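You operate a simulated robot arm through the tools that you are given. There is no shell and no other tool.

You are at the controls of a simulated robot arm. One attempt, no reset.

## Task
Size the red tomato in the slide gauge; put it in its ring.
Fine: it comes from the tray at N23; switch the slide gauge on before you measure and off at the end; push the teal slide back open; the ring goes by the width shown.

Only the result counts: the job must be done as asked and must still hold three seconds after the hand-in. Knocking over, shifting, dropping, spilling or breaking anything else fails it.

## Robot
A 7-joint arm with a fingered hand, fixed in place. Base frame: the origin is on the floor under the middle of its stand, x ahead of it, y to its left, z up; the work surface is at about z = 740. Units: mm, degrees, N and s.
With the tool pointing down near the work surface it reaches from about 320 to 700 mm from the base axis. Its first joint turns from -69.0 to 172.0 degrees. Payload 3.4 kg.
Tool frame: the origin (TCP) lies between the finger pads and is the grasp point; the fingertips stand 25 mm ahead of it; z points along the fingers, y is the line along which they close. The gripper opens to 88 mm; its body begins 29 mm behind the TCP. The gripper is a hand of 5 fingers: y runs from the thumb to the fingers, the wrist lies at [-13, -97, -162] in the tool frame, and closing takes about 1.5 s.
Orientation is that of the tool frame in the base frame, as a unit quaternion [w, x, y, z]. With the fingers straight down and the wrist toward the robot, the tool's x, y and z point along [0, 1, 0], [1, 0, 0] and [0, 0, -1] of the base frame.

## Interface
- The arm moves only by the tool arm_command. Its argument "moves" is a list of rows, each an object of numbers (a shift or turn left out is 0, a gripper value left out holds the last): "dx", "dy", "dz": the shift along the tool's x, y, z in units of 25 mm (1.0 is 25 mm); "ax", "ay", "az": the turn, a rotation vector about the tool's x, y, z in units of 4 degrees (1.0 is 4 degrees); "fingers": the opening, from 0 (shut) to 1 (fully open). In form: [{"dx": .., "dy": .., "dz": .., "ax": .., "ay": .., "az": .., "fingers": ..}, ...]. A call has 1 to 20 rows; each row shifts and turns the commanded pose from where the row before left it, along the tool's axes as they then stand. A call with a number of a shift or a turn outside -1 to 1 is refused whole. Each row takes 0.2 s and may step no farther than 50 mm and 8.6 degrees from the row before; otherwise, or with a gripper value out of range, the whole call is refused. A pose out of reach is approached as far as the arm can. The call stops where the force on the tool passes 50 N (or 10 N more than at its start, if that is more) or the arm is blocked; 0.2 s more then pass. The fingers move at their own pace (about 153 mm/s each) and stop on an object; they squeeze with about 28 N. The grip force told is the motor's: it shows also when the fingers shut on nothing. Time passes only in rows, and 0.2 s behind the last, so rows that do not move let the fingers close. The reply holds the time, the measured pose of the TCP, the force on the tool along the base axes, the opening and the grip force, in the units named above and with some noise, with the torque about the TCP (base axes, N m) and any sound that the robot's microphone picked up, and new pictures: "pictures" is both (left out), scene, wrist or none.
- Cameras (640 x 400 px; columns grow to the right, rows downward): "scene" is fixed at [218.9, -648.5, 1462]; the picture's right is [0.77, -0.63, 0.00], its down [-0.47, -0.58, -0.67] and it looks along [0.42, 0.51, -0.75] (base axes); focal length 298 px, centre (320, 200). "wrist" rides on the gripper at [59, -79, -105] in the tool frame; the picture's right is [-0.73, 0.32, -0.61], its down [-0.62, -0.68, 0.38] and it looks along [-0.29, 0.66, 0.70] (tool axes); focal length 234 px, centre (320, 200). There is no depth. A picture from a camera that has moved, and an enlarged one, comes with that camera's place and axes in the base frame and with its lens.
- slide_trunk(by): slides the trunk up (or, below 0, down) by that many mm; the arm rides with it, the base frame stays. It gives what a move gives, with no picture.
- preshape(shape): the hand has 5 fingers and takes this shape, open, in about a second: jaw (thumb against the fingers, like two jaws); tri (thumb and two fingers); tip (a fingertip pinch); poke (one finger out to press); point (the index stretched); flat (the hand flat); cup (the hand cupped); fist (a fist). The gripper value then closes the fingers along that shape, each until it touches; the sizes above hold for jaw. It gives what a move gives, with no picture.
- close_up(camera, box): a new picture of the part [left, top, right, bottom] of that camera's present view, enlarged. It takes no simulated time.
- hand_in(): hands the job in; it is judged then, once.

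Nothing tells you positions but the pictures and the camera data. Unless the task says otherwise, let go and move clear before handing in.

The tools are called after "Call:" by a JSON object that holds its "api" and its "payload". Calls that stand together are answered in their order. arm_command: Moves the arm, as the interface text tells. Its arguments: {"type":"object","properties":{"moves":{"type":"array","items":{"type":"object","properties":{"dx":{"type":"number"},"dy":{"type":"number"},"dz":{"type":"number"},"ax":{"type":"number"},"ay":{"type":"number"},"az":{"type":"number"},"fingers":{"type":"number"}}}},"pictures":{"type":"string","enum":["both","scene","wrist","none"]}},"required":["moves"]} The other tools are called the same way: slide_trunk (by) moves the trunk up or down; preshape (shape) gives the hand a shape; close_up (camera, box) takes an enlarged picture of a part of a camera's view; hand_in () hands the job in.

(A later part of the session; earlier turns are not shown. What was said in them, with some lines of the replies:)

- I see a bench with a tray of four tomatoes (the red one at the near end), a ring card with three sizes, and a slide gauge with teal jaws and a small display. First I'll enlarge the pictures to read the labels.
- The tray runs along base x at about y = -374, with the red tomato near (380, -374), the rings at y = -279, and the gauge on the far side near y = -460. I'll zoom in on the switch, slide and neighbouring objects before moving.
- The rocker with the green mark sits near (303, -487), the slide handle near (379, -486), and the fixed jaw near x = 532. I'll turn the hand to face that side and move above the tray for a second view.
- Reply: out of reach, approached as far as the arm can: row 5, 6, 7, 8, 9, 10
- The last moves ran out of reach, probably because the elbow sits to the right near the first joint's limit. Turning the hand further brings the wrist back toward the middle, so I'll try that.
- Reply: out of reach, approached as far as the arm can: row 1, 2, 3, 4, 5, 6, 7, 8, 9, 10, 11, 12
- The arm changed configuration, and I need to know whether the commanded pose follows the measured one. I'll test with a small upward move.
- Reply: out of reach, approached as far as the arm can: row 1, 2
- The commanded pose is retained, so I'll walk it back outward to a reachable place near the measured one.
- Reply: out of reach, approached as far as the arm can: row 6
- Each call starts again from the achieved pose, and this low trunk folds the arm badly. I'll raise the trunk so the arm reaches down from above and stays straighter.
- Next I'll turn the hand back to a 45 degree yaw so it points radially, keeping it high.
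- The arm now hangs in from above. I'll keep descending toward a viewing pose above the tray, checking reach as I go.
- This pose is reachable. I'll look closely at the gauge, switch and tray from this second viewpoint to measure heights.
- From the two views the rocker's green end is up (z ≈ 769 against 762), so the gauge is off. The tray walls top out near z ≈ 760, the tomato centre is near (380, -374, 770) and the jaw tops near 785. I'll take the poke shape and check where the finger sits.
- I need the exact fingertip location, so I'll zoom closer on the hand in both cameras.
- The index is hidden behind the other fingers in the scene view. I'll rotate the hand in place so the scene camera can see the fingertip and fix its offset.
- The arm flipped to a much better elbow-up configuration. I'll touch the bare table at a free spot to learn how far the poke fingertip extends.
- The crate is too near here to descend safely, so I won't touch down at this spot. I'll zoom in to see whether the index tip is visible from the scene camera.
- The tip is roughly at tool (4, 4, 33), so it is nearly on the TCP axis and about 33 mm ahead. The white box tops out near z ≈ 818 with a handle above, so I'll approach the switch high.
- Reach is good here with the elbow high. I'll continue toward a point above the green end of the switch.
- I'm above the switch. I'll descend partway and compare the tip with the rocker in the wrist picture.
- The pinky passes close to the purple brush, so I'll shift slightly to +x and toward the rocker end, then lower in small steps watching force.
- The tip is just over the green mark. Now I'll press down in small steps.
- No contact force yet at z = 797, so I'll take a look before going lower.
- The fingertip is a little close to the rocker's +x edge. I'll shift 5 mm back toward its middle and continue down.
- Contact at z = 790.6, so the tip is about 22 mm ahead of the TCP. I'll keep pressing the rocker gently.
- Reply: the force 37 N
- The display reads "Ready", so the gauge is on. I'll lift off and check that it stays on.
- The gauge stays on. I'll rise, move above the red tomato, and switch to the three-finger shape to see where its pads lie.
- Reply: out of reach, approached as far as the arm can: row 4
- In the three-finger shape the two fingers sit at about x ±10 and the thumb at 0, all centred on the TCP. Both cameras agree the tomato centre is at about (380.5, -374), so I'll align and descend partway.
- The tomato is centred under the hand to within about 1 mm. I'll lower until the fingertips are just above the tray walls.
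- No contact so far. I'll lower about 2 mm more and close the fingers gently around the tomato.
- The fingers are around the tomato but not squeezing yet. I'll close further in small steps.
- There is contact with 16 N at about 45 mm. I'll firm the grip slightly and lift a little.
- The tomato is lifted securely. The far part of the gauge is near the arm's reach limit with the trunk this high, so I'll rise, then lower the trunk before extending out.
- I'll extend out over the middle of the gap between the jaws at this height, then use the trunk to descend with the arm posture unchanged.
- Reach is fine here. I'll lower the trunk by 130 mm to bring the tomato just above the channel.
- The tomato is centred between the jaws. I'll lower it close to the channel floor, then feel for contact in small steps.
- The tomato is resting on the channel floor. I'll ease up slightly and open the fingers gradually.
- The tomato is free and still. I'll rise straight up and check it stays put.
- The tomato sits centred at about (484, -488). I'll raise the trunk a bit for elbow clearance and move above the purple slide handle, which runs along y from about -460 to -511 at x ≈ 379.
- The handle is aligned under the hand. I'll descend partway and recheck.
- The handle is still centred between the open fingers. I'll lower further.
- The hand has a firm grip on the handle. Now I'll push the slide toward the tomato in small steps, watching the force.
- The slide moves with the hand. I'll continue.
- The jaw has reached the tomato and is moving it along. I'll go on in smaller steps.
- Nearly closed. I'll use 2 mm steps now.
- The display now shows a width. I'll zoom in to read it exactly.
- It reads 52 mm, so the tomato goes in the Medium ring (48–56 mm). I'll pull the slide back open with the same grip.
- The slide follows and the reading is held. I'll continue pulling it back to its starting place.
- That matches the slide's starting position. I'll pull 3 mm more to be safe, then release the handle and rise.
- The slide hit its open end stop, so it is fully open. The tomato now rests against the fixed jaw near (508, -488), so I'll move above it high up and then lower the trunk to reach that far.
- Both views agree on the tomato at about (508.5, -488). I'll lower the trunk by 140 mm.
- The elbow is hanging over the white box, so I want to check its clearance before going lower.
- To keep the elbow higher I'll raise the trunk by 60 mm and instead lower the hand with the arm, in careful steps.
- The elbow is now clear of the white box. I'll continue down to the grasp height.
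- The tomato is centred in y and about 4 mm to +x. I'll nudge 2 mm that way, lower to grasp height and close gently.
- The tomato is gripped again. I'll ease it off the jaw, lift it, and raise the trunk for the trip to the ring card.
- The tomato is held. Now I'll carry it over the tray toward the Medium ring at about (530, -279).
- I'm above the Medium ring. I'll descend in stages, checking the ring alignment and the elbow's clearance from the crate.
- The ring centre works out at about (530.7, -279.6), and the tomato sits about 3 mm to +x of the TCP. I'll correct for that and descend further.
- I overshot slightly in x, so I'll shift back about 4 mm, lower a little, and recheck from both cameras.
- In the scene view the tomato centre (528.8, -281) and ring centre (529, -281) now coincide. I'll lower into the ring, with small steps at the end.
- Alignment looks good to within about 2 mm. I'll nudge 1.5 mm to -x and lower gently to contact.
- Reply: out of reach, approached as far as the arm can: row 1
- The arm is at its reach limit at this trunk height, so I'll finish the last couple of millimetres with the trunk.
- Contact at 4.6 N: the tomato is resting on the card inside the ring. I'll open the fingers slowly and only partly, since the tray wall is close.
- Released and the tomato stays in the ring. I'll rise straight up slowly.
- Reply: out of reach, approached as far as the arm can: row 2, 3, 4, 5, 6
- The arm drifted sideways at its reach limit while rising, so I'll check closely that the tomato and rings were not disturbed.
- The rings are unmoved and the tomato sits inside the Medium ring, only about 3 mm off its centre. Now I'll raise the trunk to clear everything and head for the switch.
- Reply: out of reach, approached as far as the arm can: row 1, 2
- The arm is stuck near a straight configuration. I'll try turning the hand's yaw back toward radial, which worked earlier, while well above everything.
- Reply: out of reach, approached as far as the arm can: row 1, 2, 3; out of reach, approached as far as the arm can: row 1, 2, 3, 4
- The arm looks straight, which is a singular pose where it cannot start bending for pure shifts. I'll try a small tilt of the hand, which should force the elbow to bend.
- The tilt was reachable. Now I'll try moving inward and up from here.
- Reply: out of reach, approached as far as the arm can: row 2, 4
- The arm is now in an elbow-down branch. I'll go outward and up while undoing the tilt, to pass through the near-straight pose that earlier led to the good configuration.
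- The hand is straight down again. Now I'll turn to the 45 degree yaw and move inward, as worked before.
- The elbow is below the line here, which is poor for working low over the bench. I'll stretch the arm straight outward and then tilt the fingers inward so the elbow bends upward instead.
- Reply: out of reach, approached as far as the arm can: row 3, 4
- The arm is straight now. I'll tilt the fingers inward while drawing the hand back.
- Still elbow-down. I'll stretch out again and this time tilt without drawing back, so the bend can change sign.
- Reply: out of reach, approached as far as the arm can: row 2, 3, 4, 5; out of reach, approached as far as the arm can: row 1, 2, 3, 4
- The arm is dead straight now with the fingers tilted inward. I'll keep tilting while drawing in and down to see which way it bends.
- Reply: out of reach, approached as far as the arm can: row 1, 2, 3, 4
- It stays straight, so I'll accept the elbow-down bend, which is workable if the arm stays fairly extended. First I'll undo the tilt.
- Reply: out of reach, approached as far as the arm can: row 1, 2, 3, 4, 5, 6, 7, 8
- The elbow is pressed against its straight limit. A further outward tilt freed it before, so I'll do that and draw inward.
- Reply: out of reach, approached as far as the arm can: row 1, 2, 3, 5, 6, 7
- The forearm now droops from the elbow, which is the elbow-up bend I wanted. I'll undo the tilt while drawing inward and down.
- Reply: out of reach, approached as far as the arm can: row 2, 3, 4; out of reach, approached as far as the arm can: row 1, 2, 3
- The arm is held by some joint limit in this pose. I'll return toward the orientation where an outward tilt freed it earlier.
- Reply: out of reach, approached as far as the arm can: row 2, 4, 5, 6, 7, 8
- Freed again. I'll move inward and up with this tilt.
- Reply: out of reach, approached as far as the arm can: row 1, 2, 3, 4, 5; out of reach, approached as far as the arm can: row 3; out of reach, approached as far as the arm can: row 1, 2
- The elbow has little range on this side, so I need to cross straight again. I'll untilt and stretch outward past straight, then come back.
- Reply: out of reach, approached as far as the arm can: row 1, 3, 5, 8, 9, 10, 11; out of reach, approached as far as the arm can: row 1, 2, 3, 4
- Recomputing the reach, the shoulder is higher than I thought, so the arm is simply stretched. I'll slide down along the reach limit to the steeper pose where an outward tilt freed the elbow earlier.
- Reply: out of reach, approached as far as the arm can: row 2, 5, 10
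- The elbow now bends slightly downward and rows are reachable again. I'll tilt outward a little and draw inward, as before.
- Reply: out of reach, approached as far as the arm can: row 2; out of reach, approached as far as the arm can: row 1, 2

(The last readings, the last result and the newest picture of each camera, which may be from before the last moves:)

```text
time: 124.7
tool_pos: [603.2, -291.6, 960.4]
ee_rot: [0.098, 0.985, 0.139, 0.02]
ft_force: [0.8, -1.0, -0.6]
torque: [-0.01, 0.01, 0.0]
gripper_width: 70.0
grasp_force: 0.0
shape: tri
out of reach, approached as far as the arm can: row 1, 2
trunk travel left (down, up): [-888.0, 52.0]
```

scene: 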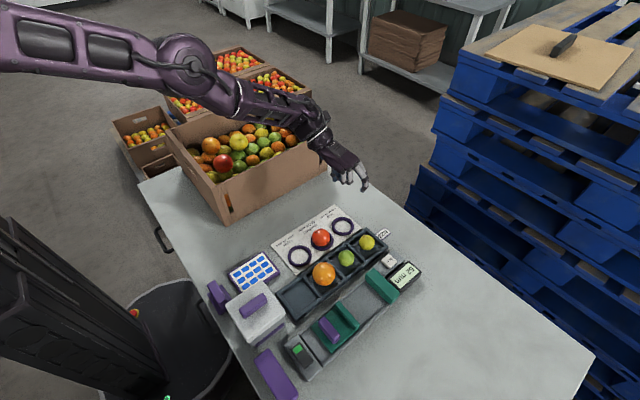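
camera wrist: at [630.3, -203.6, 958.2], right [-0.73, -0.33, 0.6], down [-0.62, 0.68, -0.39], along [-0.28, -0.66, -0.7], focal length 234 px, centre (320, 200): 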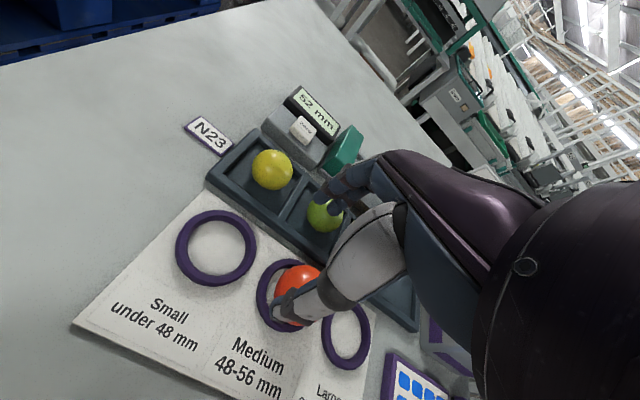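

Near a straight arm even a small inward shift needs a large joint motion, so I'll try very small inward steps.

Call:
{"api": "arm_command", "payload": {"moves": [{"dx": -0.03, "dz": -0.02}, {"dx": -0.03, "dz": -0.02}, {"dx": -0.03, "dz": -0.02}, {"dx": -0.03, "dz": -0.02}, {"dx": -0.03, "dz": -0.02}, {"dx": -0.04, "dz": -0.03}, {"dx": -0.04, "dz": -0.03}, {"dx": -0.04, "dz": -0.03}, {"dx": -0.04, "dz": -0.03}, {"dx": -0.05, "dz": -0.03}, {"dx": -0.05, "dz": -0.03}, {"dx": -0.06, "dz": -0.04}, {"dx": -0.06, "dz": -0.04}, {"dx": -0.08, "dz": -0.05}, {"dx": -0.08, "dz": -0.05}, {"dx": -0.1, "dz": -0.06}], "pictures": "scene"}}

```text
time: 128.1
tool_pos: [603.2, -294.2, 960.4]
ee_rot: [0.098, 0.985, 0.139, 0.021]
ft_force: [-0.4, -0.2, 0.2]
torque: [0.0, 0.02, -0.03]
gripper_width: 70.1
grasp_force: 0.1
shape: tri
out of reach, approached as far as the arm can: row 4, 7, 10, 12, 14, 16
trunk travel left (down, up): [-888.0, 52.0]
```

scene: 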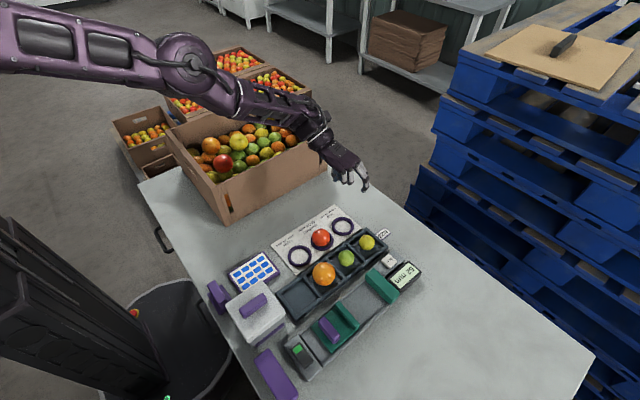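

The elbow seems to sit on the wrong side of its full-stretch angle. I'll push outward to full stretch, tilt there so the elbow angle increases, and then come inward.

Call:
{"api": "arm_command", "payload": {"moves": [{"dx": 0.28, "dy": 0.17, "dz": 0.22}, {"dx": 0.28, "dy": 0.17, "dz": 0.22}, {"dx": 0.28, "dy": 0.17, "dz": 0.22}], "pictures": "scene"}}

Call:
{"api": "arm_command", "payload": {"moves": [{"ax": -0.8, "dx": 0.1, "dy": 0.3, "dz": 0.1}, {"ax": -0.8, "dx": 0.1, "dy": 0.3, "dz": 0.1}, {"ax": -0.8, "dx": 0.1, "dy": 0.2}, {"ax": -0.8}], "pictures": "scene"}}

```text
time: 128.9
tool_pos: [604.7, -300.6, 959.6]
ee_rot: [0.098, 0.985, 0.14, 0.021]
ft_force: [-0.2, -0.2, 0.5]
torque: [0.01, -0.01, 0.03]
gripper_width: 70.6
grasp_force: 0.0
shape: tri
out of reach, approached as far as the arm can: row 1, 2, 3
trunk travel left (down, up): [-888.0, 52.0]
```

scene: 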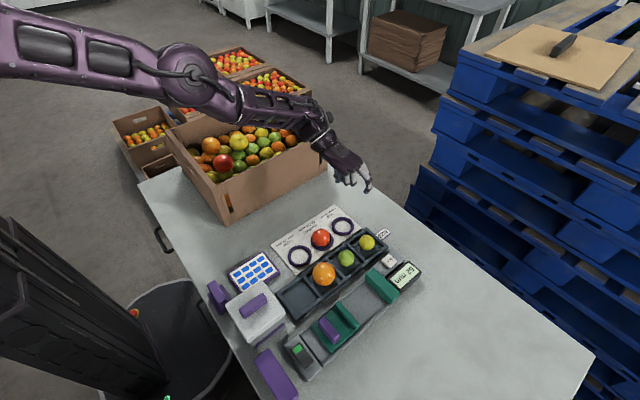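

```text
time: 129.9
tool_pos: [600.5, -327.5, 972.0]
ee_rot: [0.207, 0.968, 0.137, 0.037]
ft_force: [-0.3, 0.2, -0.1]
torque: [0.0, -0.03, 0.0]
gripper_width: 70.0
grasp_force: 0.0
shape: tri
out of reach, approached as far as the arm can: row 1, 2, 3
trunk travel left (down, up): [-888.0, 52.0]
```

scene: 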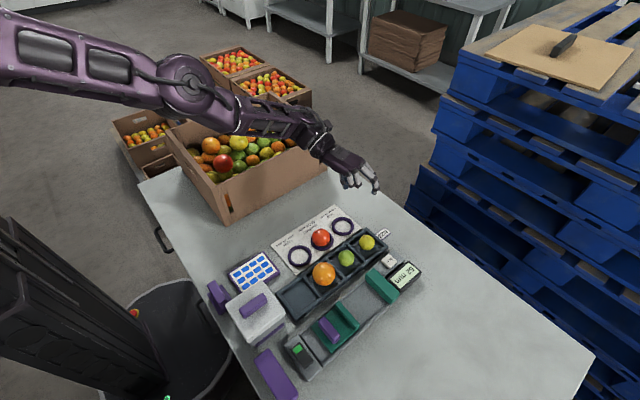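

Call:
{"api": "arm_command", "payload": {"moves": [{"dx": -0.4, "dy": -0.2, "dz": -0.1}, {"dx": -0.4, "dy": -0.2, "dz": -0.1}, {"dx": -0.4, "dy": -0.2, "dz": -0.1}], "pictures": "scene"}}

```text
time: 130.7
tool_pos: [588.5, -319.0, 957.6]
ee_rot: [0.207, 0.968, 0.136, 0.036]
ft_force: [0.1, -1.1, -0.5]
torque: [0.02, 0.03, -0.02]
gripper_width: 70.2
grasp_force: 0.0
shape: tri
out of reach, approached as far as the arm can: row 1, 2, 3
trunk travel left (down, up): [-888.0, 52.0]
```

scene: 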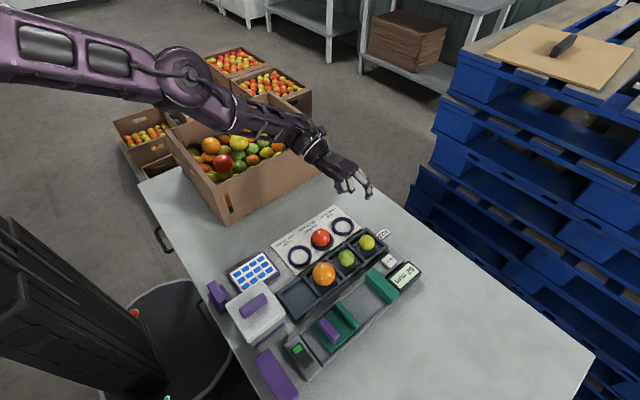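

The hand's tilt axis was not in the arm's bending plane. I'll undo this tilt first, then tilt in the arm's own vertical plane at full stretch.

Call:
{"api": "arm_command", "payload": {"moves": [{"ax": 0.9}, {"ax": 0.9}, {"ax": 0.9}, {"ax": 0.9}, {"ax": 0.9}, {"ax": 0.9}, {"ax": 0.45}], "pictures": "none"}}

Call:
{"api": "arm_command", "payload": {"moves": [{"dx": 0.4, "dy": 0.2, "dz": -0.2}, {"dx": 0.4, "dy": 0.2, "dz": -0.2}, {"dx": 0.4, "dy": 0.2, "dz": -0.2}, {"ax": -0.5, "ay": 0.8, "dx": 0.3, "dy": 0.19}, {"ax": -0.5, "ay": 0.8, "dx": 0.3, "dy": 0.19}, {"ax": -0.5, "ay": 0.8, "dx": 0.3, "dy": 0.19}, {"ax": -0.5, "ay": 0.8, "dx": 0.3, "dy": 0.19}, {"ax": -0.5, "ay": 0.8, "dx": 0.3, "dy": 0.19}], "pictures": "scene"}}

```text
time: 132.3
tool_pos: [598.3, -318.7, 950.8]
ee_rot: [0.007, 0.99, 0.14, 0.007]
ft_force: [-0.6, -0.2, 0.2]
torque: [-0.03, 0.01, -0.02]
gripper_width: 70.2
grasp_force: 0.0
shape: tri
out of reach, approached as far as the arm can: row 1, 2, 4
trunk travel left (down, up): [-888.0, 52.0]
```

```text
time: 134.1
tool_pos: [648.2, -336.8, 982.4]
ee_rot: [0.072, 0.975, 0.138, 0.158]
ft_force: [-0.5, 0.7, -0.3]
torque: [0.06, 0.0, -0.01]
gripper_width: 70.3
grasp_force: 0.1
shape: tri
out of reach, approached as far as the arm can: row 1, 2, 3, 6
trunk travel left (down, up): [-888.0, 52.0]
```

scene: 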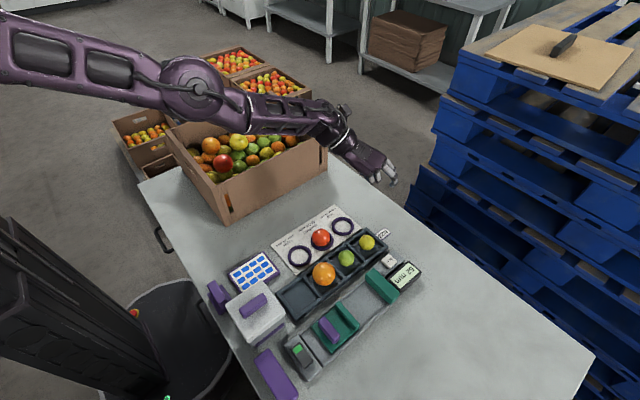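

The forearm is now in line with, or slightly above, the upper arm, which is the right direction. I'll add a little more pitch and then draw inward.

Call:
{"api": "arm_command", "payload": {"moves": [{"ax": -0.5, "ay": 0.8, "dx": 0.2, "dy": 0.15}, {"ax": -0.5, "ay": 0.8, "dx": 0.1, "dy": 0.1}, {"ax": -0.4, "ay": 0.6}, {"ax": -0.3, "ay": 0.5, "dx": -0.1, "dy": -0.05}, {"dx": -0.2, "dy": -0.1, "dz": -0.1}, {"dx": -0.2, "dy": -0.1, "dz": -0.1}, {"dx": -0.3, "dy": -0.1, "dz": -0.1}], "pictures": "scene"}}

```text
time: 135.7
tool_pos: [646.7, -340.4, 971.1]
ee_rot: [0.118, 0.95, 0.136, 0.256]
ft_force: [0.7, -0.7, 0.0]
torque: [0.01, -0.02, -0.01]
gripper_width: 70.3
grasp_force: 0.0
shape: tri
out of reach, approached as far as the arm can: row 5, 6, 7
trunk travel left (down, up): [-888.0, 52.0]
```

scene: 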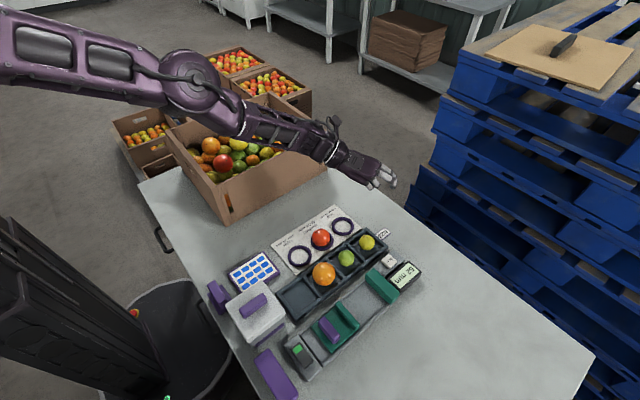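

At full stretch the upper-arm roll is free, so rolling the hand about the arm's axis should swing the elbow to a side where it can bend. First I'll undo the pitch.

Call:
{"api": "arm_command", "payload": {"moves": [{"ax": 0.5, "ay": -0.8, "dx": -0.25, "dy": -0.15}, {"ax": 0.5, "ay": -0.8, "dx": -0.25, "dy": -0.15}, {"ax": 0.5, "ay": -0.8, "dx": -0.25, "dy": -0.15}, {"ax": 0.5, "ay": -0.8, "dx": -0.25, "dy": -0.15}, {"ax": 0.5, "ay": -0.8, "dx": -0.25, "dy": -0.15}, {"ax": 0.5, "ay": -0.8, "dx": -0.25, "dy": -0.15}, {"ax": 0.5, "ay": -0.8, "dx": -0.25, "dy": -0.15}, {"ax": 0.3, "ay": -0.6, "dx": -0.2, "dy": -0.1}], "pictures": "none"}}

Call:
{"api": "arm_command", "payload": {"moves": [{"ax": -0.7, "ay": -0.44, "az": -0.56, "dx": -0.05, "dy": 0.3, "dz": -0.17}, {"ax": -0.7, "ay": -0.44, "az": -0.56, "dx": -0.05, "dy": 0.3, "dz": -0.17}, {"ax": -0.7, "ay": -0.44, "az": -0.56, "dx": -0.05, "dy": 0.3, "dz": -0.17}, {"ax": -0.7, "ay": -0.44, "az": -0.56, "dx": -0.05, "dy": 0.3, "dz": -0.17}, {"ax": -0.7, "ay": -0.44, "az": -0.56, "dx": -0.05, "dy": 0.3, "dz": -0.17}, {"ax": -0.7, "ay": -0.44, "az": -0.56, "dx": -0.05, "dy": 0.3, "dz": -0.17}], "pictures": "scene"}}

```text
time: 137.5
tool_pos: [600.8, -325.9, 949.8]
ee_rot: [0.018, 0.989, 0.142, 0.026]
ft_force: [0.0, 0.9, -0.3]
torque: [-0.03, -0.02, 0.01]
gripper_width: 70.1
grasp_force: 0.1
shape: tri
out of reach, approached as far as the arm can: row 2, 5
trunk travel left (down, up): [-888.0, 52.0]
```

```text
time: 138.9
tool_pos: [610.3, -366.1, 983.1]
ee_rot: [0.178, 0.951, 0.248, -0.047]
ft_force: [0.2, 0.0, 0.0]
torque: [0.01, -0.03, -0.01]
gripper_width: 70.3
grasp_force: 0.0
shape: tri
trunk travel left (down, up): [-888.0, 52.0]
```

scene: 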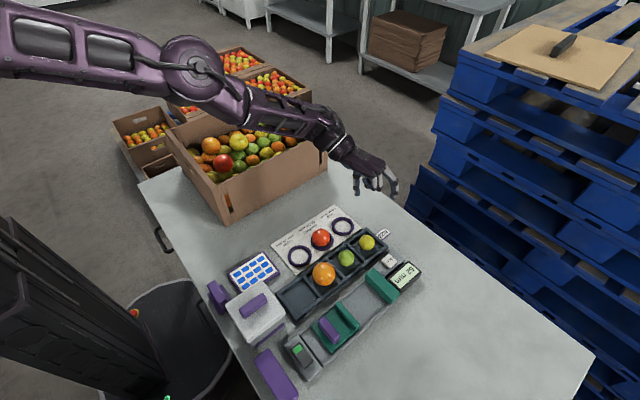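

The roll is fully reachable. I'll continue rolling to swing the elbow further.

Call:
{"api": "arm_command", "payload": {"moves": [{"ax": -0.7, "ay": -0.44, "az": -0.56, "dx": -0.05, "dy": 0.3, "dz": -0.17}, {"ax": -0.7, "ay": -0.44, "az": -0.56, "dx": -0.05, "dy": 0.3, "dz": -0.17}, {"ax": -0.7, "ay": -0.44, "az": -0.56, "dx": -0.05, "dy": 0.3, "dz": -0.17}, {"ax": -0.7, "ay": -0.44, "az": -0.56, "dx": -0.05, "dy": 0.3, "dz": -0.17}, {"ax": -0.7, "ay": -0.44, "az": -0.56, "dx": -0.05, "dy": 0.3, "dz": -0.17}, {"ax": -0.7, "ay": -0.44, "az": -0.56, "dx": -0.05, "dy": 0.3, "dz": -0.17}, {"ax": -0.7, "ay": -0.44, "az": -0.56, "dx": -0.05, "dy": 0.3, "dz": -0.17}, {"ax": -0.7, "ay": -0.44, "az": -0.56, "dx": -0.05, "dy": 0.3, "dz": -0.17}], "pictures": "scene"}}

```text
time: 140.7
tool_pos: [640.0, -393.7, 1038.0]
ee_rot: [0.378, 0.836, 0.372, -0.139]
ft_force: [-0.4, -0.3, -0.6]
torque: [-0.02, 0.03, 0.01]
gripper_width: 70.1
grasp_force: 0.1
shape: tri
trunk travel left (down, up): [-888.0, 52.0]
```

scene: 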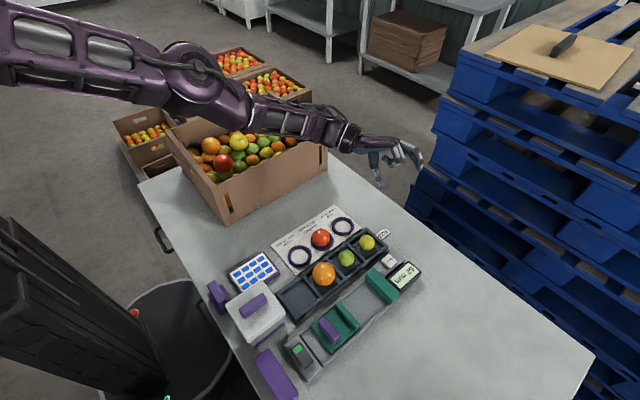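

The elbow disc is turning upward. I'll test an inward pull along the arm's axis from here.

Call:
{"api": "arm_command", "payload": {"moves": [{"dx": -0.25, "dy": -0.17, "dz": -0.25}, {"dx": -0.25, "dy": -0.17, "dz": -0.25}, {"dx": -0.25, "dy": -0.17, "dz": -0.25}, {"dx": -0.25, "dy": -0.17, "dz": -0.25}], "pictures": "scene"}}

```text
time: 141.7
tool_pos: [612.3, -381.8, 1054.4]
ee_rot: [0.377, 0.836, 0.372, -0.141]
ft_force: [-0.8, -0.6, 0.5]
torque: [0.03, 0.03, 0.0]
gripper_width: 70.3
grasp_force: 0.0
shape: tri
out of reach, approached as far as the arm can: row 1, 2, 3
trunk travel left (down, up): [-888.0, 52.0]
```

scene: 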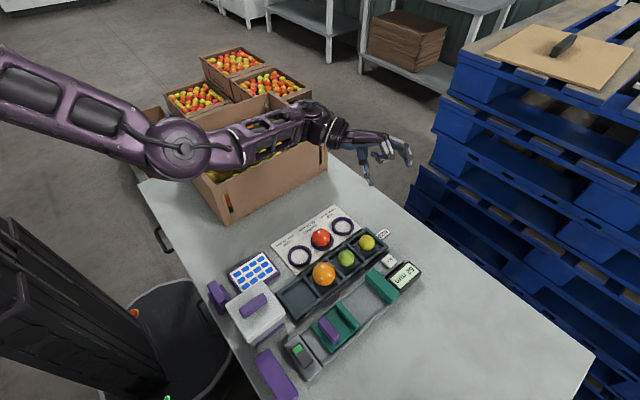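

The elbow has bent properly now. I'll move a bit farther inward and up, away from the singular pose.

Call:
{"api": "arm_command", "payload": {"moves": [{"dx": -0.2, "dy": 0.1, "dz": -0.5}, {"dx": -0.2, "dy": 0.1, "dz": -0.5}, {"dx": -0.2, "dy": 0.1, "dz": -0.5}, {"dx": -0.2, "dy": 0.1, "dz": -0.5}], "pictures": "scene"}}

```text
time: 142.7
tool_pos: [605.0, -358.1, 1103.9]
ee_rot: [0.378, 0.837, 0.371, -0.14]
ft_force: [-0.6, 0.0, -0.5]
torque: [0.02, 0.0, 0.01]
gripper_width: 70.1
grasp_force: 0.1
shape: tri
trunk travel left (down, up): [-888.0, 52.0]
```

scene: 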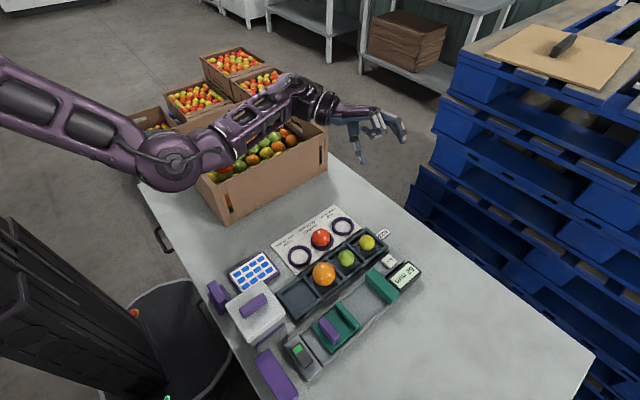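

Now I'll roll the hand back to pointing down, keeping the wrist roughly in place.

Call:
{"api": "arm_command", "payload": {"moves": [{"ax": 0.7, "ay": 0.44, "az": 0.56, "dx": 0.05, "dy": -0.3, "dz": 0.17}, {"ax": 0.7, "ay": 0.44, "az": 0.56, "dx": 0.05, "dy": -0.3, "dz": 0.17}, {"ax": 0.7, "ay": 0.44, "az": 0.56, "dx": 0.05, "dy": -0.3, "dz": 0.17}, {"ax": 0.7, "ay": 0.44, "az": 0.56, "dx": 0.05, "dy": -0.3, "dz": 0.17}, {"ax": 0.7, "ay": 0.44, "az": 0.56, "dx": 0.05, "dy": -0.3, "dz": 0.17}, {"ax": 0.7, "ay": 0.44, "az": 0.56, "dx": 0.05, "dy": -0.3, "dz": 0.17}, {"ax": 0.7, "ay": 0.44, "az": 0.56, "dx": 0.05, "dy": -0.3, "dz": 0.17}], "pictures": "none"}}

Call:
{"api": "arm_command", "payload": {"moves": [{"ax": 0.7, "ay": 0.44, "az": 0.56, "dx": 0.05, "dy": -0.3, "dz": 0.17}, {"ax": 0.7, "ay": 0.44, "az": 0.56, "dx": 0.05, "dy": -0.3, "dz": 0.17}, {"ax": 0.7, "ay": 0.44, "az": 0.56, "dx": 0.05, "dy": -0.3, "dz": 0.17}, {"ax": 0.7, "ay": 0.44, "az": 0.56, "dx": 0.05, "dy": -0.3, "dz": 0.17}, {"ax": 0.7, "ay": 0.44, "az": 0.56, "dx": 0.05, "dy": -0.3, "dz": 0.17}, {"ax": 0.7, "ay": 0.44, "az": 0.56, "dx": 0.05, "dy": -0.3, "dz": 0.17}, {"ax": 0.7, "ay": 0.44, "az": 0.56, "dx": 0.05, "dy": -0.3, "dz": 0.17}], "pictures": "scene"}}

```text
time: 144.3
tool_pos: [581.1, -341.0, 1050.9]
ee_rot: [0.203, 0.941, 0.264, -0.059]
ft_force: [0.2, 0.4, -0.6]
torque: [0.0, -0.01, -0.03]
gripper_width: 70.0
grasp_force: 0.0
shape: tri
trunk travel left (down, up): [-888.0, 52.0]
```

```text
time: 145.9
tool_pos: [566.3, -298.4, 1013.1]
ee_rot: [0.018, 0.99, 0.14, 0.027]
ft_force: [0.3, 0.3, 1.0]
torque: [0.0, -0.01, 0.0]
gripper_width: 70.3
grasp_force: 0.0
shape: tri
trunk travel left (down, up): [-888.0, 52.0]
```

scene: 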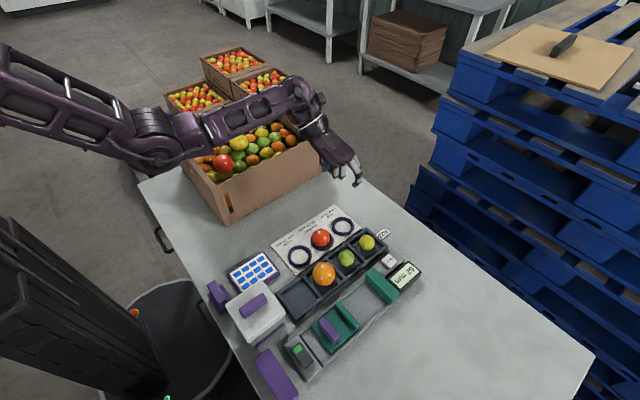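

The hand is straight down with the elbow freely bent. I'll move toward the switch in stages, staying high.

Call:
{"api": "arm_command", "payload": {"moves": [{"dx": -0.77, "dy": 0.316, "dz": 0.2}, {"dx": -0.77, "dy": 0.316, "dz": 0.2}, {"dx": -0.77, "dy": 0.316, "dz": 0.2}, {"dx": -0.77, "dy": 0.316, "dz": 0.2}], "pictures": "scene"}}

```text
time: 146.9
tool_pos: [500.4, -353.0, 989.0]
ee_rot: [0.018, 0.99, 0.14, 0.027]
ft_force: [0.0, 0.1, -0.4]
torque: [0.0, 0.03, -0.01]
gripper_width: 70.0
grasp_force: 0.0
shape: tri
trunk travel left (down, up): [-888.0, 52.0]
```

scene: 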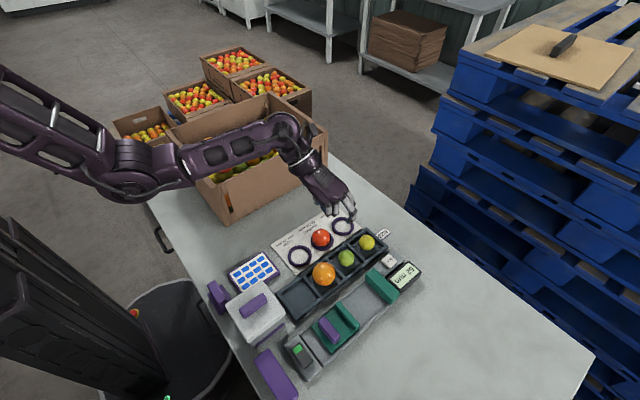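

Call:
{"api": "arm_command", "payload": {"moves": [{"dx": -0.77, "dy": 0.316, "dz": 0.1}, {"dx": -0.77, "dy": 0.316, "dz": 0.1}, {"dx": -0.77, "dy": 0.316, "dz": 0.1}, {"dx": -0.77, "dy": 0.316, "dz": 0.1}], "pictures": "scene"}}

```text
time: 147.9
tool_pos: [437.1, -404.7, 979.2]
ee_rot: [0.019, 0.989, 0.142, 0.027]
ft_force: [-0.1, -0.5, 0.7]
torque: [0.0, 0.02, 0.0]
gripper_width: 70.1
grasp_force: 0.0
shape: tri
trunk travel left (down, up): [-888.0, 52.0]
```

scene: 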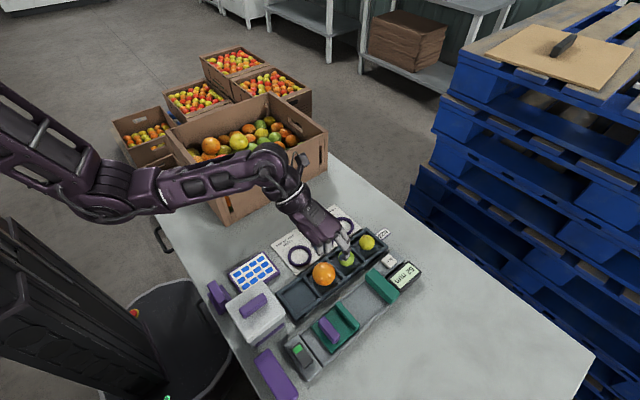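

Call:
{"api": "arm_command", "payload": {"moves": [{"dx": -0.7, "dy": 0.3}, {"dx": -0.7, "dy": 0.3}, {"dx": -0.7, "dy": 0.3}, {"dx": -0.7, "dy": 0.3}], "pictures": "scene"}}

```text
time: 148.9
tool_pos: [377.7, -452.5, 973.9]
ee_rot: [0.018, 0.99, 0.14, 0.027]
ft_force: [-0.3, -0.5, 0.4]
torque: [-0.02, 0.0, 0.01]
gripper_width: 70.4
grasp_force: 0.0
shape: tri
trunk travel left (down, up): [-888.0, 52.0]
```

scene: 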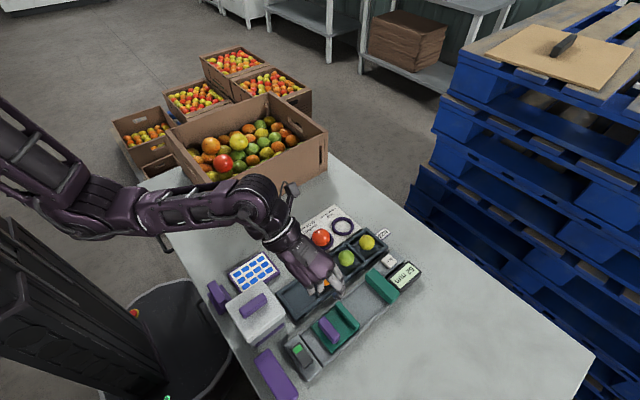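

Good progress. I'll level the hand, return to the 90 degree yaw and take the poke shape while still high.

Call:
{"api": "arm_command", "payload": {"moves": [{"ax": 0.62, "ay": -0.69}, {"az": 0.8}, {"az": 0.8}, {"az": 0.8}, {"az": 0.8}, {"az": 0.8}], "pictures": "none"}}

Call:
{"api": "preshape", "payload": {"shape": "poke"}}

Call:
{"api": "arm_command", "payload": {"moves": [{"dx": -0.6, "dy": 0.3}, {"dx": -0.6, "dy": 0.3}, {"dx": -0.6, "dy": 0.3}], "pictures": "both"}}

```text
time: 150.3
tool_pos: [378.9, -452.1, 975.6]
ee_rot: [0.001, 1.0, 0.0, -0.001]
ft_force: [0.2, 0.4, -0.4]
torque: [-0.01, 0.01, 0.02]
gripper_width: 70.1
grasp_force: 0.0
shape: tri
trunk travel left (down, up): [-888.0, 52.0]
```

```text
time: 151.2
tool_pos: [378.4, -452.9, 974.6]
ee_rot: [-0.001, 1.0, 0.001, 0.0]
ft_force: [0.5, 0.1, 0.1]
torque: [0.0, -0.01, -0.01]
gripper_width: 0.2
grasp_force: 0.1
shape: poke
trunk travel left (down, up): [-888.0, 52.0]
```

```text
time: 152.0
tool_pos: [333.8, -475.2, 974.1]
ee_rot: [0.001, 1.0, 0.002, -0.001]
ft_force: [0.3, -0.8, 0.5]
torque: [0.01, 0.03, -0.04]
gripper_width: 0.1
grasp_force: 0.0
shape: poke
trunk travel left (down, up): [-888.0, 52.0]
camera wrist: at [393.1, -394.9, 1079.9], right [-0.72, -0.32, 0.61], down [-0.63, 0.68, -0.38], along [-0.29, -0.66, -0.7], focal length 234 px, centre (320, 200)
```

scene: 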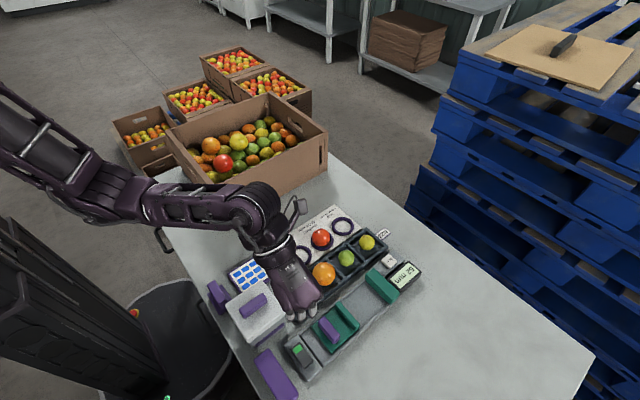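
wrist: 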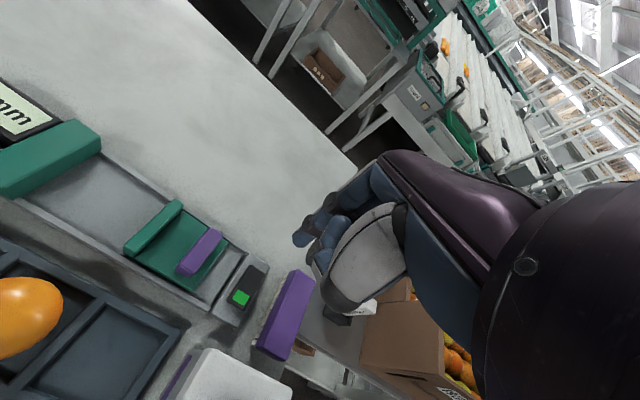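

Well placed. I'll line up over the far (non-green) end of the rocker at about y = -506 and lower the trunk to the height used for the first press.

Call:
{"api": "arm_command", "payload": {"moves": [{"dx": -0.43, "dy": 0.37}, {"dx": -0.43, "dy": 0.37}, {"dx": -0.42, "dy": 0.38}], "pictures": "none"}}

Call:
{"api": "slide_trunk", "payload": {"by": -85}}

Call:
{"api": "arm_command", "payload": {"moves": [{}], "pictures": "both"}}

```text
time: 152.8
tool_pos: [301.4, -501.6, 975.2]
ee_rot: [0.0, 1.0, 0.001, 0.0]
ft_force: [-0.2, -0.2, 0.3]
torque: [0.03, -0.01, -0.06]
gripper_width: 0.0
grasp_force: 0.0
shape: poke
trunk travel left (down, up): [-888.0, 52.0]
```

```text
time: 154.0
tool_pos: [301.0, -500.8, 890.1]
ee_rot: [-0.001, 1.0, 0.003, 0.0]
ft_force: [0.5, 0.2, -1.0]
torque: [0.03, -0.03, -0.03]
gripper_width: 0.0
grasp_force: 0.0
shape: poke
trunk travel left (down, up): [-803.0, 137.0]
```

```text
time: 154.4
tool_pos: [301.9, -502.6, 890.1]
ee_rot: [0.0, 1.0, 0.001, 0.0]
ft_force: [0.4, -1.2, 0.1]
torque: [-0.02, 0.01, 0.0]
gripper_width: 0.0
grasp_force: 0.3
shape: poke
trunk travel left (down, up): [-803.0, 137.0]
camera wrist: at [361.4, -421.4, 995.4], right [-0.72, -0.33, 0.61], down [-0.63, 0.68, -0.38], along [-0.29, -0.66, -0.7], focal length 234 px, centre (320, 200)
```

scene: 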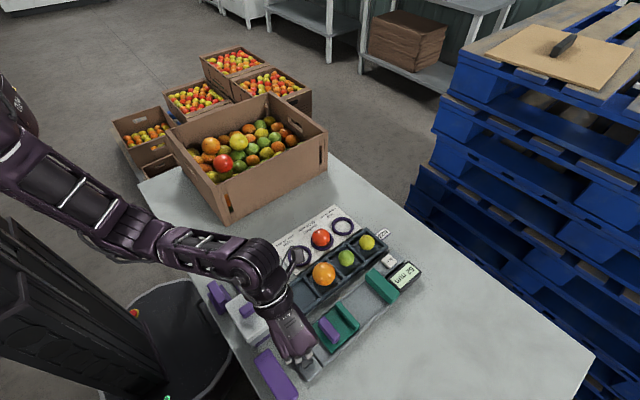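
wrist: 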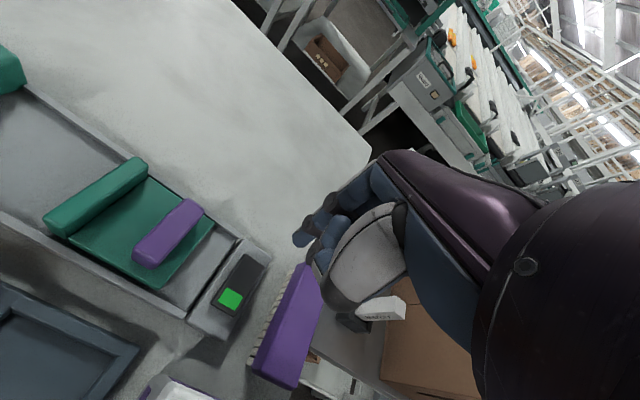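

I'll check clearance over the white box before descending.

Call:
{"api": "arm_command", "payload": {"moves": [{"dz": 0.8}, {"dz": 0.8}], "pictures": "none"}}

Call:
{"api": "close_up", "payload": {"camera": "scene", "box": [180, 220, 340, 380]}}

Call:
{"api": "close_up", "payload": {"camera": "wrist", "box": [180, 150, 400, 350]}}

```text
time: 155.0
tool_pos: [303.1, -501.0, 850.5]
ee_rot: [-0.001, 1.0, 0.001, 0.0]
ft_force: [-0.1, -0.4, 0.0]
torque: [0.0, 0.03, 0.0]
gripper_width: 0.1
grasp_force: 0.1
shape: poke
trunk travel left (down, up): [-803.0, 137.0]
```

```text
2.50 times, centred on (260, 300) of scene
camera zoom: at [218.9, -648.5, 1462.0], right [0.77, -0.63, 0.0], down [-0.47, -0.58, -0.67], along [0.42, 0.51, -0.75], focal length 744 px, centre (470, -50)
```

zoom: 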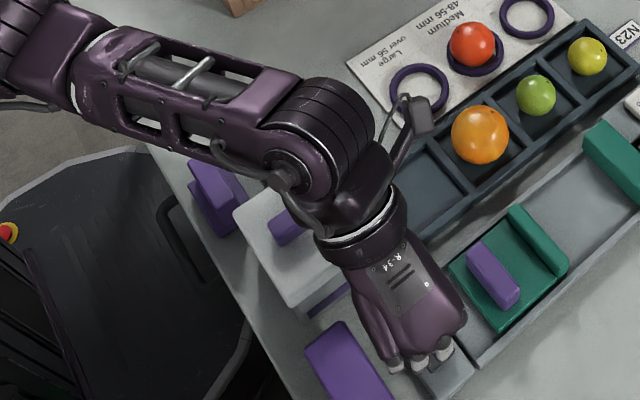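

```text
2.00 times, centred on (290, 250) of wrist
camera zoom: at [362.3, -420.7, 955.2], right [-0.72, -0.32, 0.61], down [-0.63, 0.68, -0.38], along [-0.29, -0.66, -0.7], focal length 468 px, centre (380, 100)
```

zoom: 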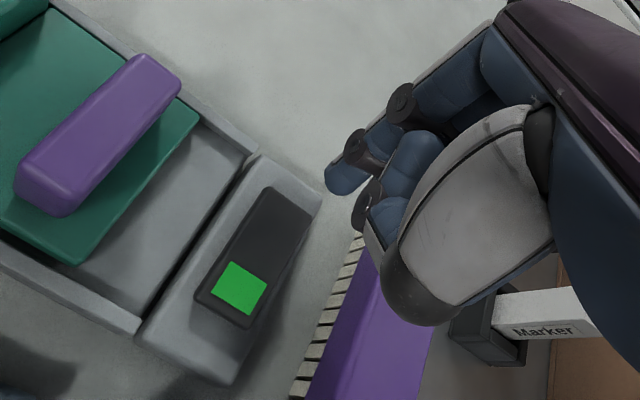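

Clearance is fine. I'll continue down over the far end of the rocker.

Call:
{"api": "arm_command", "payload": {"moves": [{"dx": -0.06, "dy": 0.06, "dz": 0.6}, {"dz": 0.6}, {"dz": 0.4}], "pictures": "none"}}

Call:
{"api": "close_up", "payload": {"camera": "wrist", "box": [220, 170, 360, 290]}}

Call:
{"api": "close_up", "payload": {"camera": "scene", "box": [220, 270, 340, 380]}}

```text
time: 155.8
tool_pos: [300.3, -502.1, 811.8]
ee_rot: [0.001, 1.0, 0.001, -0.001]
ft_force: [0.3, 0.1, -0.1]
torque: [0.0, 0.01, -0.02]
gripper_width: 0.2
grasp_force: 0.0
shape: poke
trunk travel left (down, up): [-803.0, 137.0]
```

```text
3.33 times, centred on (290, 230) of wrist
camera zoom: at [359.9, -422.1, 915.8], right [-0.73, -0.32, 0.61], down [-0.63, 0.68, -0.38], along [-0.29, -0.66, -0.7], focal length 781 px, centre (420, 100)
```

zoom: 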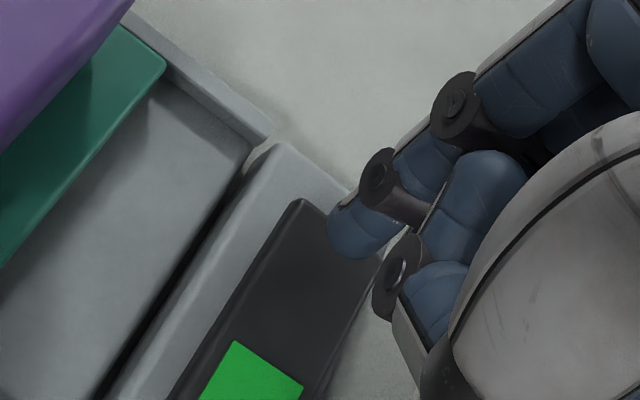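

```text
3.64 times, centred on (280, 325) of scene
camera zoom: at [218.9, -648.5, 1462.0], right [0.77, -0.63, 0.0], down [-0.47, -0.58, -0.67], along [0.42, 0.51, -0.75], focal length 1082 px, centre (466, -254)
```

zoom: 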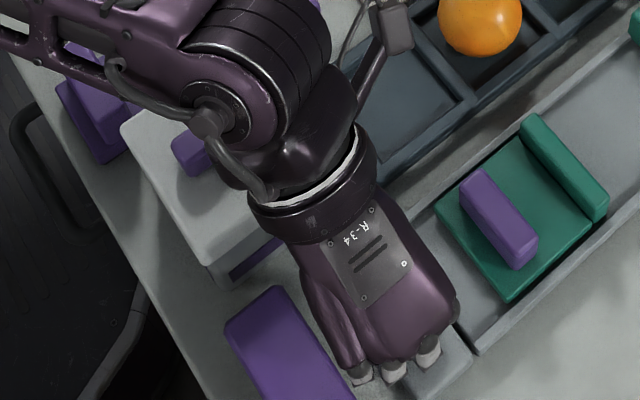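

The tip sits on the TCP in y, so I'll shift 5 mm farther toward the rocker's far end and press down in small steps.

Call:
{"api": "arm_command", "payload": {"moves": [{"dx": -0.06, "dy": 0.2}, {"dz": 0.3}, {"dz": 0.2}], "pictures": "none"}}

Call:
{"api": "arm_command", "payload": {"moves": [{"dz": 0.12}], "pictures": "none"}}

Call:
{"api": "close_up", "payload": {"camera": "wrist", "box": [220, 170, 360, 290]}}

```text
time: 156.6
tool_pos: [298.8, -508.5, 798.0]
ee_rot: [0.0, 1.0, 0.002, 0.001]
ft_force: [0.7, 0.1, -0.3]
torque: [-0.03, 0.03, 0.03]
gripper_width: 0.2
grasp_force: 0.1
shape: poke
trunk travel left (down, up): [-803.0, 137.0]
```

```text
time: 157.0
tool_pos: [298.2, -508.7, 795.3]
ee_rot: [0.001, 1.0, 0.002, -0.001]
ft_force: [0.3, -1.1, 1.3]
torque: [-0.01, 0.0, 0.03]
gripper_width: 0.3
grasp_force: 0.0
shape: poke
trunk travel left (down, up): [-803.0, 137.0]
```

```text
3.33 times, centred on (290, 230) of wrist
camera zoom: at [357.8, -428.0, 900.3], right [-0.72, -0.32, 0.61], down [-0.63, 0.68, -0.38], along [-0.29, -0.66, -0.69], focal length 781 px, centre (420, 100)
```

zoom: 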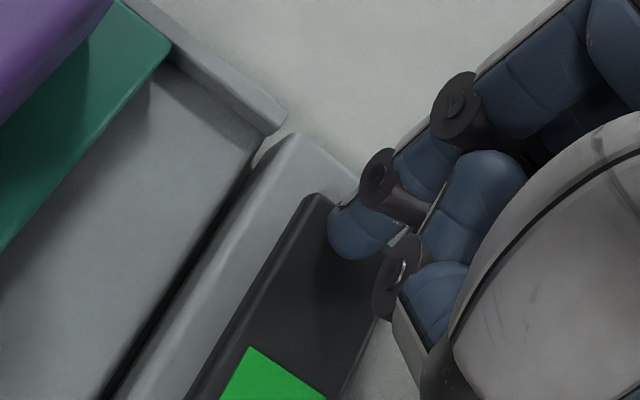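

I'll shift back about 3 mm in x to stay clear of the brush and then press.

Call:
{"api": "arm_command", "payload": {"moves": [{"dx": 0.12, "dy": -0.06}, {"dz": 0.1}], "pictures": "none"}}

Call:
{"api": "arm_command", "payload": {"moves": [{"dz": 0.1}], "pictures": "none"}}

Call:
{"api": "close_up", "payload": {"camera": "scene", "box": [260, 310, 330, 380]}}

```text
time: 157.6
tool_pos: [301.0, -506.6, 791.5]
ee_rot: [0.0, 1.0, 0.001, 0.0]
ft_force: [-0.1, -0.5, 0.6]
torque: [0.0, 0.0, 0.0]
gripper_width: 0.0
grasp_force: 0.2
shape: poke
trunk travel left (down, up): [-803.0, 137.0]
```

```text
time: 158.0
tool_pos: [301.2, -508.5, 791.8]
ee_rot: [0.002, 1.0, 0.001, 0.001]
ft_force: [1.0, 0.3, 6.0]
torque: [-0.01, 0.04, 0.02]
gripper_width: 0.1
grasp_force: 0.1
shape: poke
trunk travel left (down, up): [-803.0, 137.0]
```

```text
5.71 times, centred on (295, 345) of scene
camera zoom: at [218.9, -648.5, 1462.0], right [0.77, -0.63, 0.0], down [-0.47, -0.58, -0.67], along [0.42, 0.51, -0.75], focal length 1701 px, centre (463, -629)
```

zoom: 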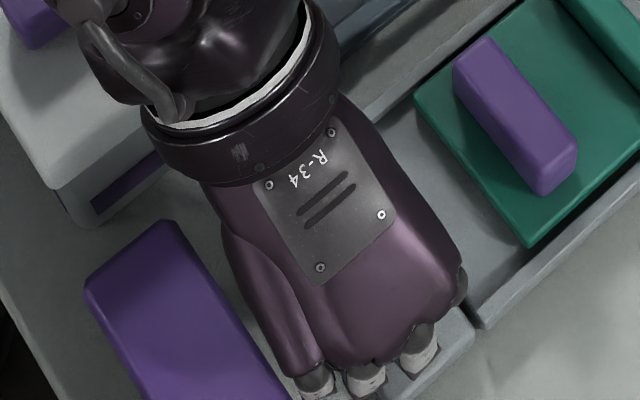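

Contact has started at 6 N. I'll press in further small steps and watch the display.

Call:
{"api": "arm_command", "payload": {"moves": [{"dz": 0.1}], "pictures": "none"}}

Call:
{"api": "arm_command", "payload": {"moves": [{"dz": 0.1}], "pictures": "none"}}

Call:
{"api": "close_up", "payload": {"camera": "scene", "box": [360, 230, 440, 300]}}

```text
time: 158.4
tool_pos: [303.0, -507.7, 791.3]
ee_rot: [0.005, 1.0, 0.002, 0.002]
ft_force: [1.9, -4.1, 18.6]
torque: [-0.1, 0.16, 0.03]
gripper_width: 0.0
grasp_force: 0.0
shape: poke
trunk travel left (down, up): [-803.0, 137.0]
```

```text
time: 158.8
tool_pos: [301.7, -509.0, 789.7]
ee_rot: [0.007, 1.0, 0.002, 0.003]
ft_force: [5.1, -11.1, 31.3]
torque: [-0.19, 0.19, 0.08]
gripper_width: 0.0
grasp_force: 0.1
shape: poke
trunk travel left (down, up): [-803.0, 137.0]
```

```text
5.71 times, centred on (400, 265) of scene
camera zoom: at [218.9, -648.5, 1462.0], right [0.77, -0.63, 0.0], down [-0.47, -0.58, -0.67], along [0.42, 0.51, -0.75], focal length 1701 px, centre (-137, -171)
```

zoom: 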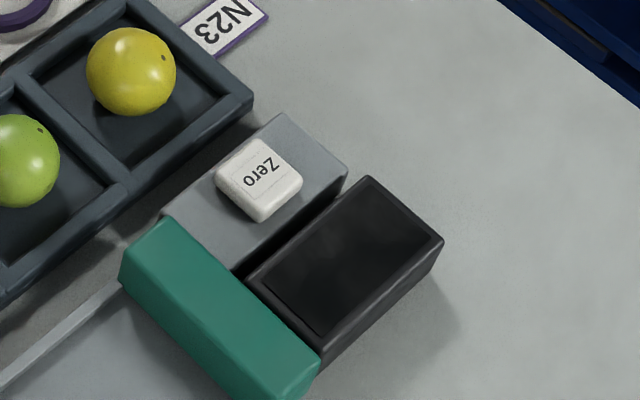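

The display is dark, so the gauge is off. I'll lift off gently and check that it stays off.

Call:
{"api": "arm_command", "payload": {"moves": [{"dz": -0.2}, {"dz": -0.3}, {"dz": -0.6}, {"dz": -1}, {"dz": -1}, {"dz": -1}], "pictures": "both"}}

Call:
{"api": "close_up", "payload": {"camera": "scene", "box": [200, 200, 440, 390]}}

```text
time: 160.2
tool_pos: [302.9, -506.3, 887.6]
ee_rot: [0.0, 1.0, 0.002, -0.001]
ft_force: [-0.3, 1.1, -0.1]
torque: [0.03, -0.01, 0.01]
gripper_width: 0.0
grasp_force: 0.0
shape: poke
trunk travel left (down, up): [-803.0, 137.0]
camera wrist: at [362.1, -426.0, 992.8], right [-0.72, -0.33, 0.61], down [-0.63, 0.68, -0.38], along [-0.29, -0.66, -0.7], focal length 234 px, centre (320, 200)
```

scene: 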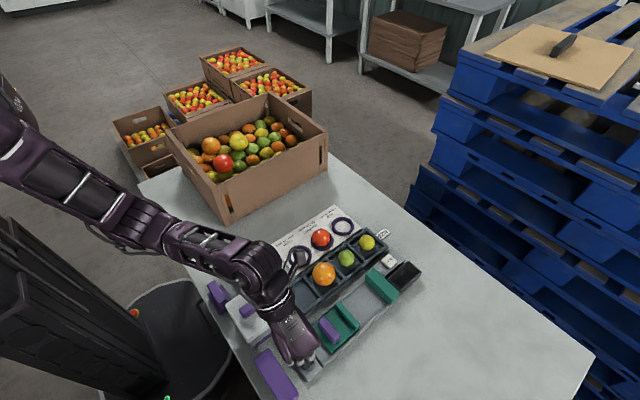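
wrist: 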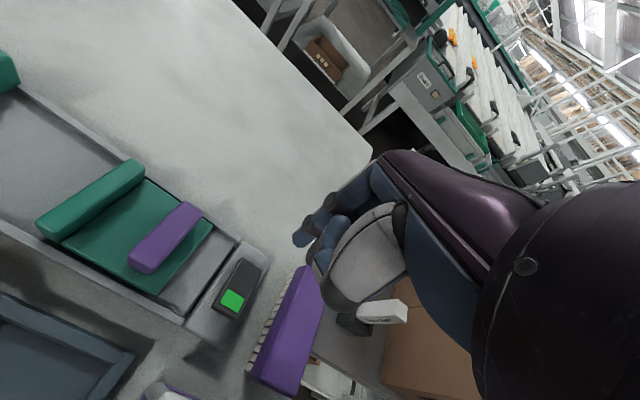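

```text
2.11 times, centred on (320, 295) of scene
camera zoom: at [218.9, -648.5, 1462.0], right [0.77, -0.63, 0.0], down [-0.47, -0.58, -0.67], along [0.42, 0.51, -0.75], focal length 627 px, centre (320, 0)
```

zoom: 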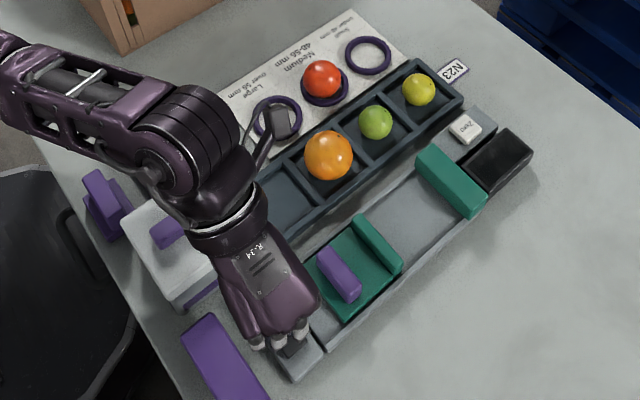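

All looks right. I'll raise the trunk to move well clear and do a final inspection.

Call:
{"api": "slide_trunk", "payload": {"by": 120}}

Call:
{"api": "close_up", "payload": {"camera": "scene", "box": [200, 200, 440, 350]}}

Call:
{"api": "close_up", "payload": {"camera": "scene", "box": [290, 210, 350, 260]}}

Call:
{"api": "close_up", "payload": {"camera": "scene", "box": [200, 240, 320, 400]}}

```text
time: 161.7
tool_pos: [302.9, -507.7, 1007.3]
ee_rot: [-0.001, 1.0, 0.002, 0.0]
ft_force: [0.0, -0.1, 0.3]
torque: [0.01, 0.01, 0.0]
gripper_width: 0.0
grasp_force: 0.1
shape: poke
trunk travel left (down, up): [-923.0, 17.0]
```

```text
2.67 times, centred on (320, 275) of scene
camera zoom: at [218.9, -648.5, 1462.0], right [0.77, -0.63, 0.0], down [-0.47, -0.58, -0.67], along [0.42, 0.51, -0.75], focal length 794 px, centre (320, 0)
```

zoom: 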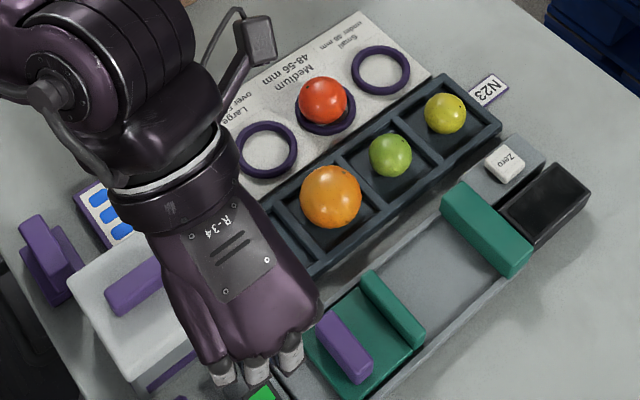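

```text
8.00 times, centred on (320, 235) of scene
camera zoom: at [218.9, -648.5, 1462.0], right [0.77, -0.63, 0.0], down [-0.47, -0.58, -0.67], along [0.42, 0.51, -0.75], focal length 2381 px, centre (320, -80)
```

zoom: 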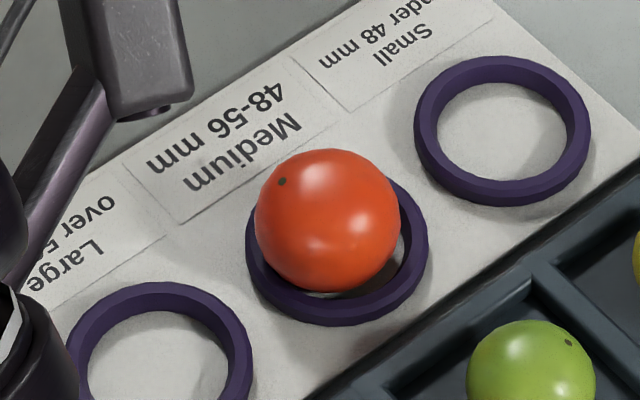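

```text
2.50 times, centred on (260, 320) of scene
camera zoom: at [218.9, -648.5, 1462.0], right [0.77, -0.63, 0.0], down [-0.47, -0.58, -0.67], along [0.42, 0.51, -0.75], focal length 744 px, centre (470, -100)
```

zoom: 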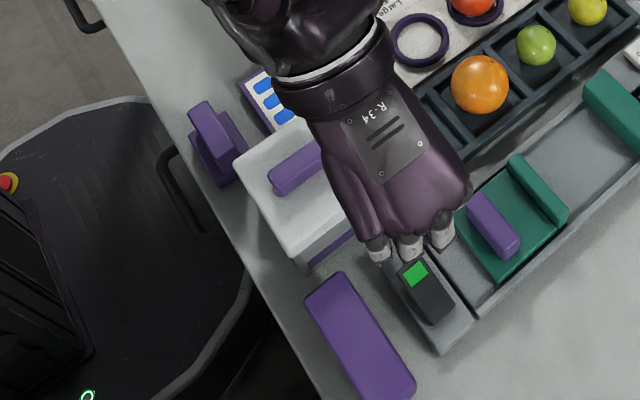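

The red tomato sits in the Medium ring (52 mm measured). The slide is fully open, the gauge display is dark, nothing else has moved and the hand is well clear. I'm handing in.

Call:
{"api": "hand_in", "payload": {}}

```text
The job is handed in.
```

The job is handed in: the red tomato measured 52 mm in the slide gauge and is in the Medium ring (48–56 mm). It sits about 3 mm off the ring's centre, on the card inside the ring.

- **Gauge:** I switched it on before measuring (the display read "Ready") and off at the end, when the display went dark.
- **Slide:** I pulled the teal slide back to its open end stop.
- **Everything else:** The other tomatoes, the rings, the white box and the brush look the same as at the start in the final pictures. The hand is well clear of the bench.

While lifting off the ring, the arm reached the end of its reach and drifted about 48 mm sideways. Pictures taken right afterwards showed the rings unmoved and the tomato in place.
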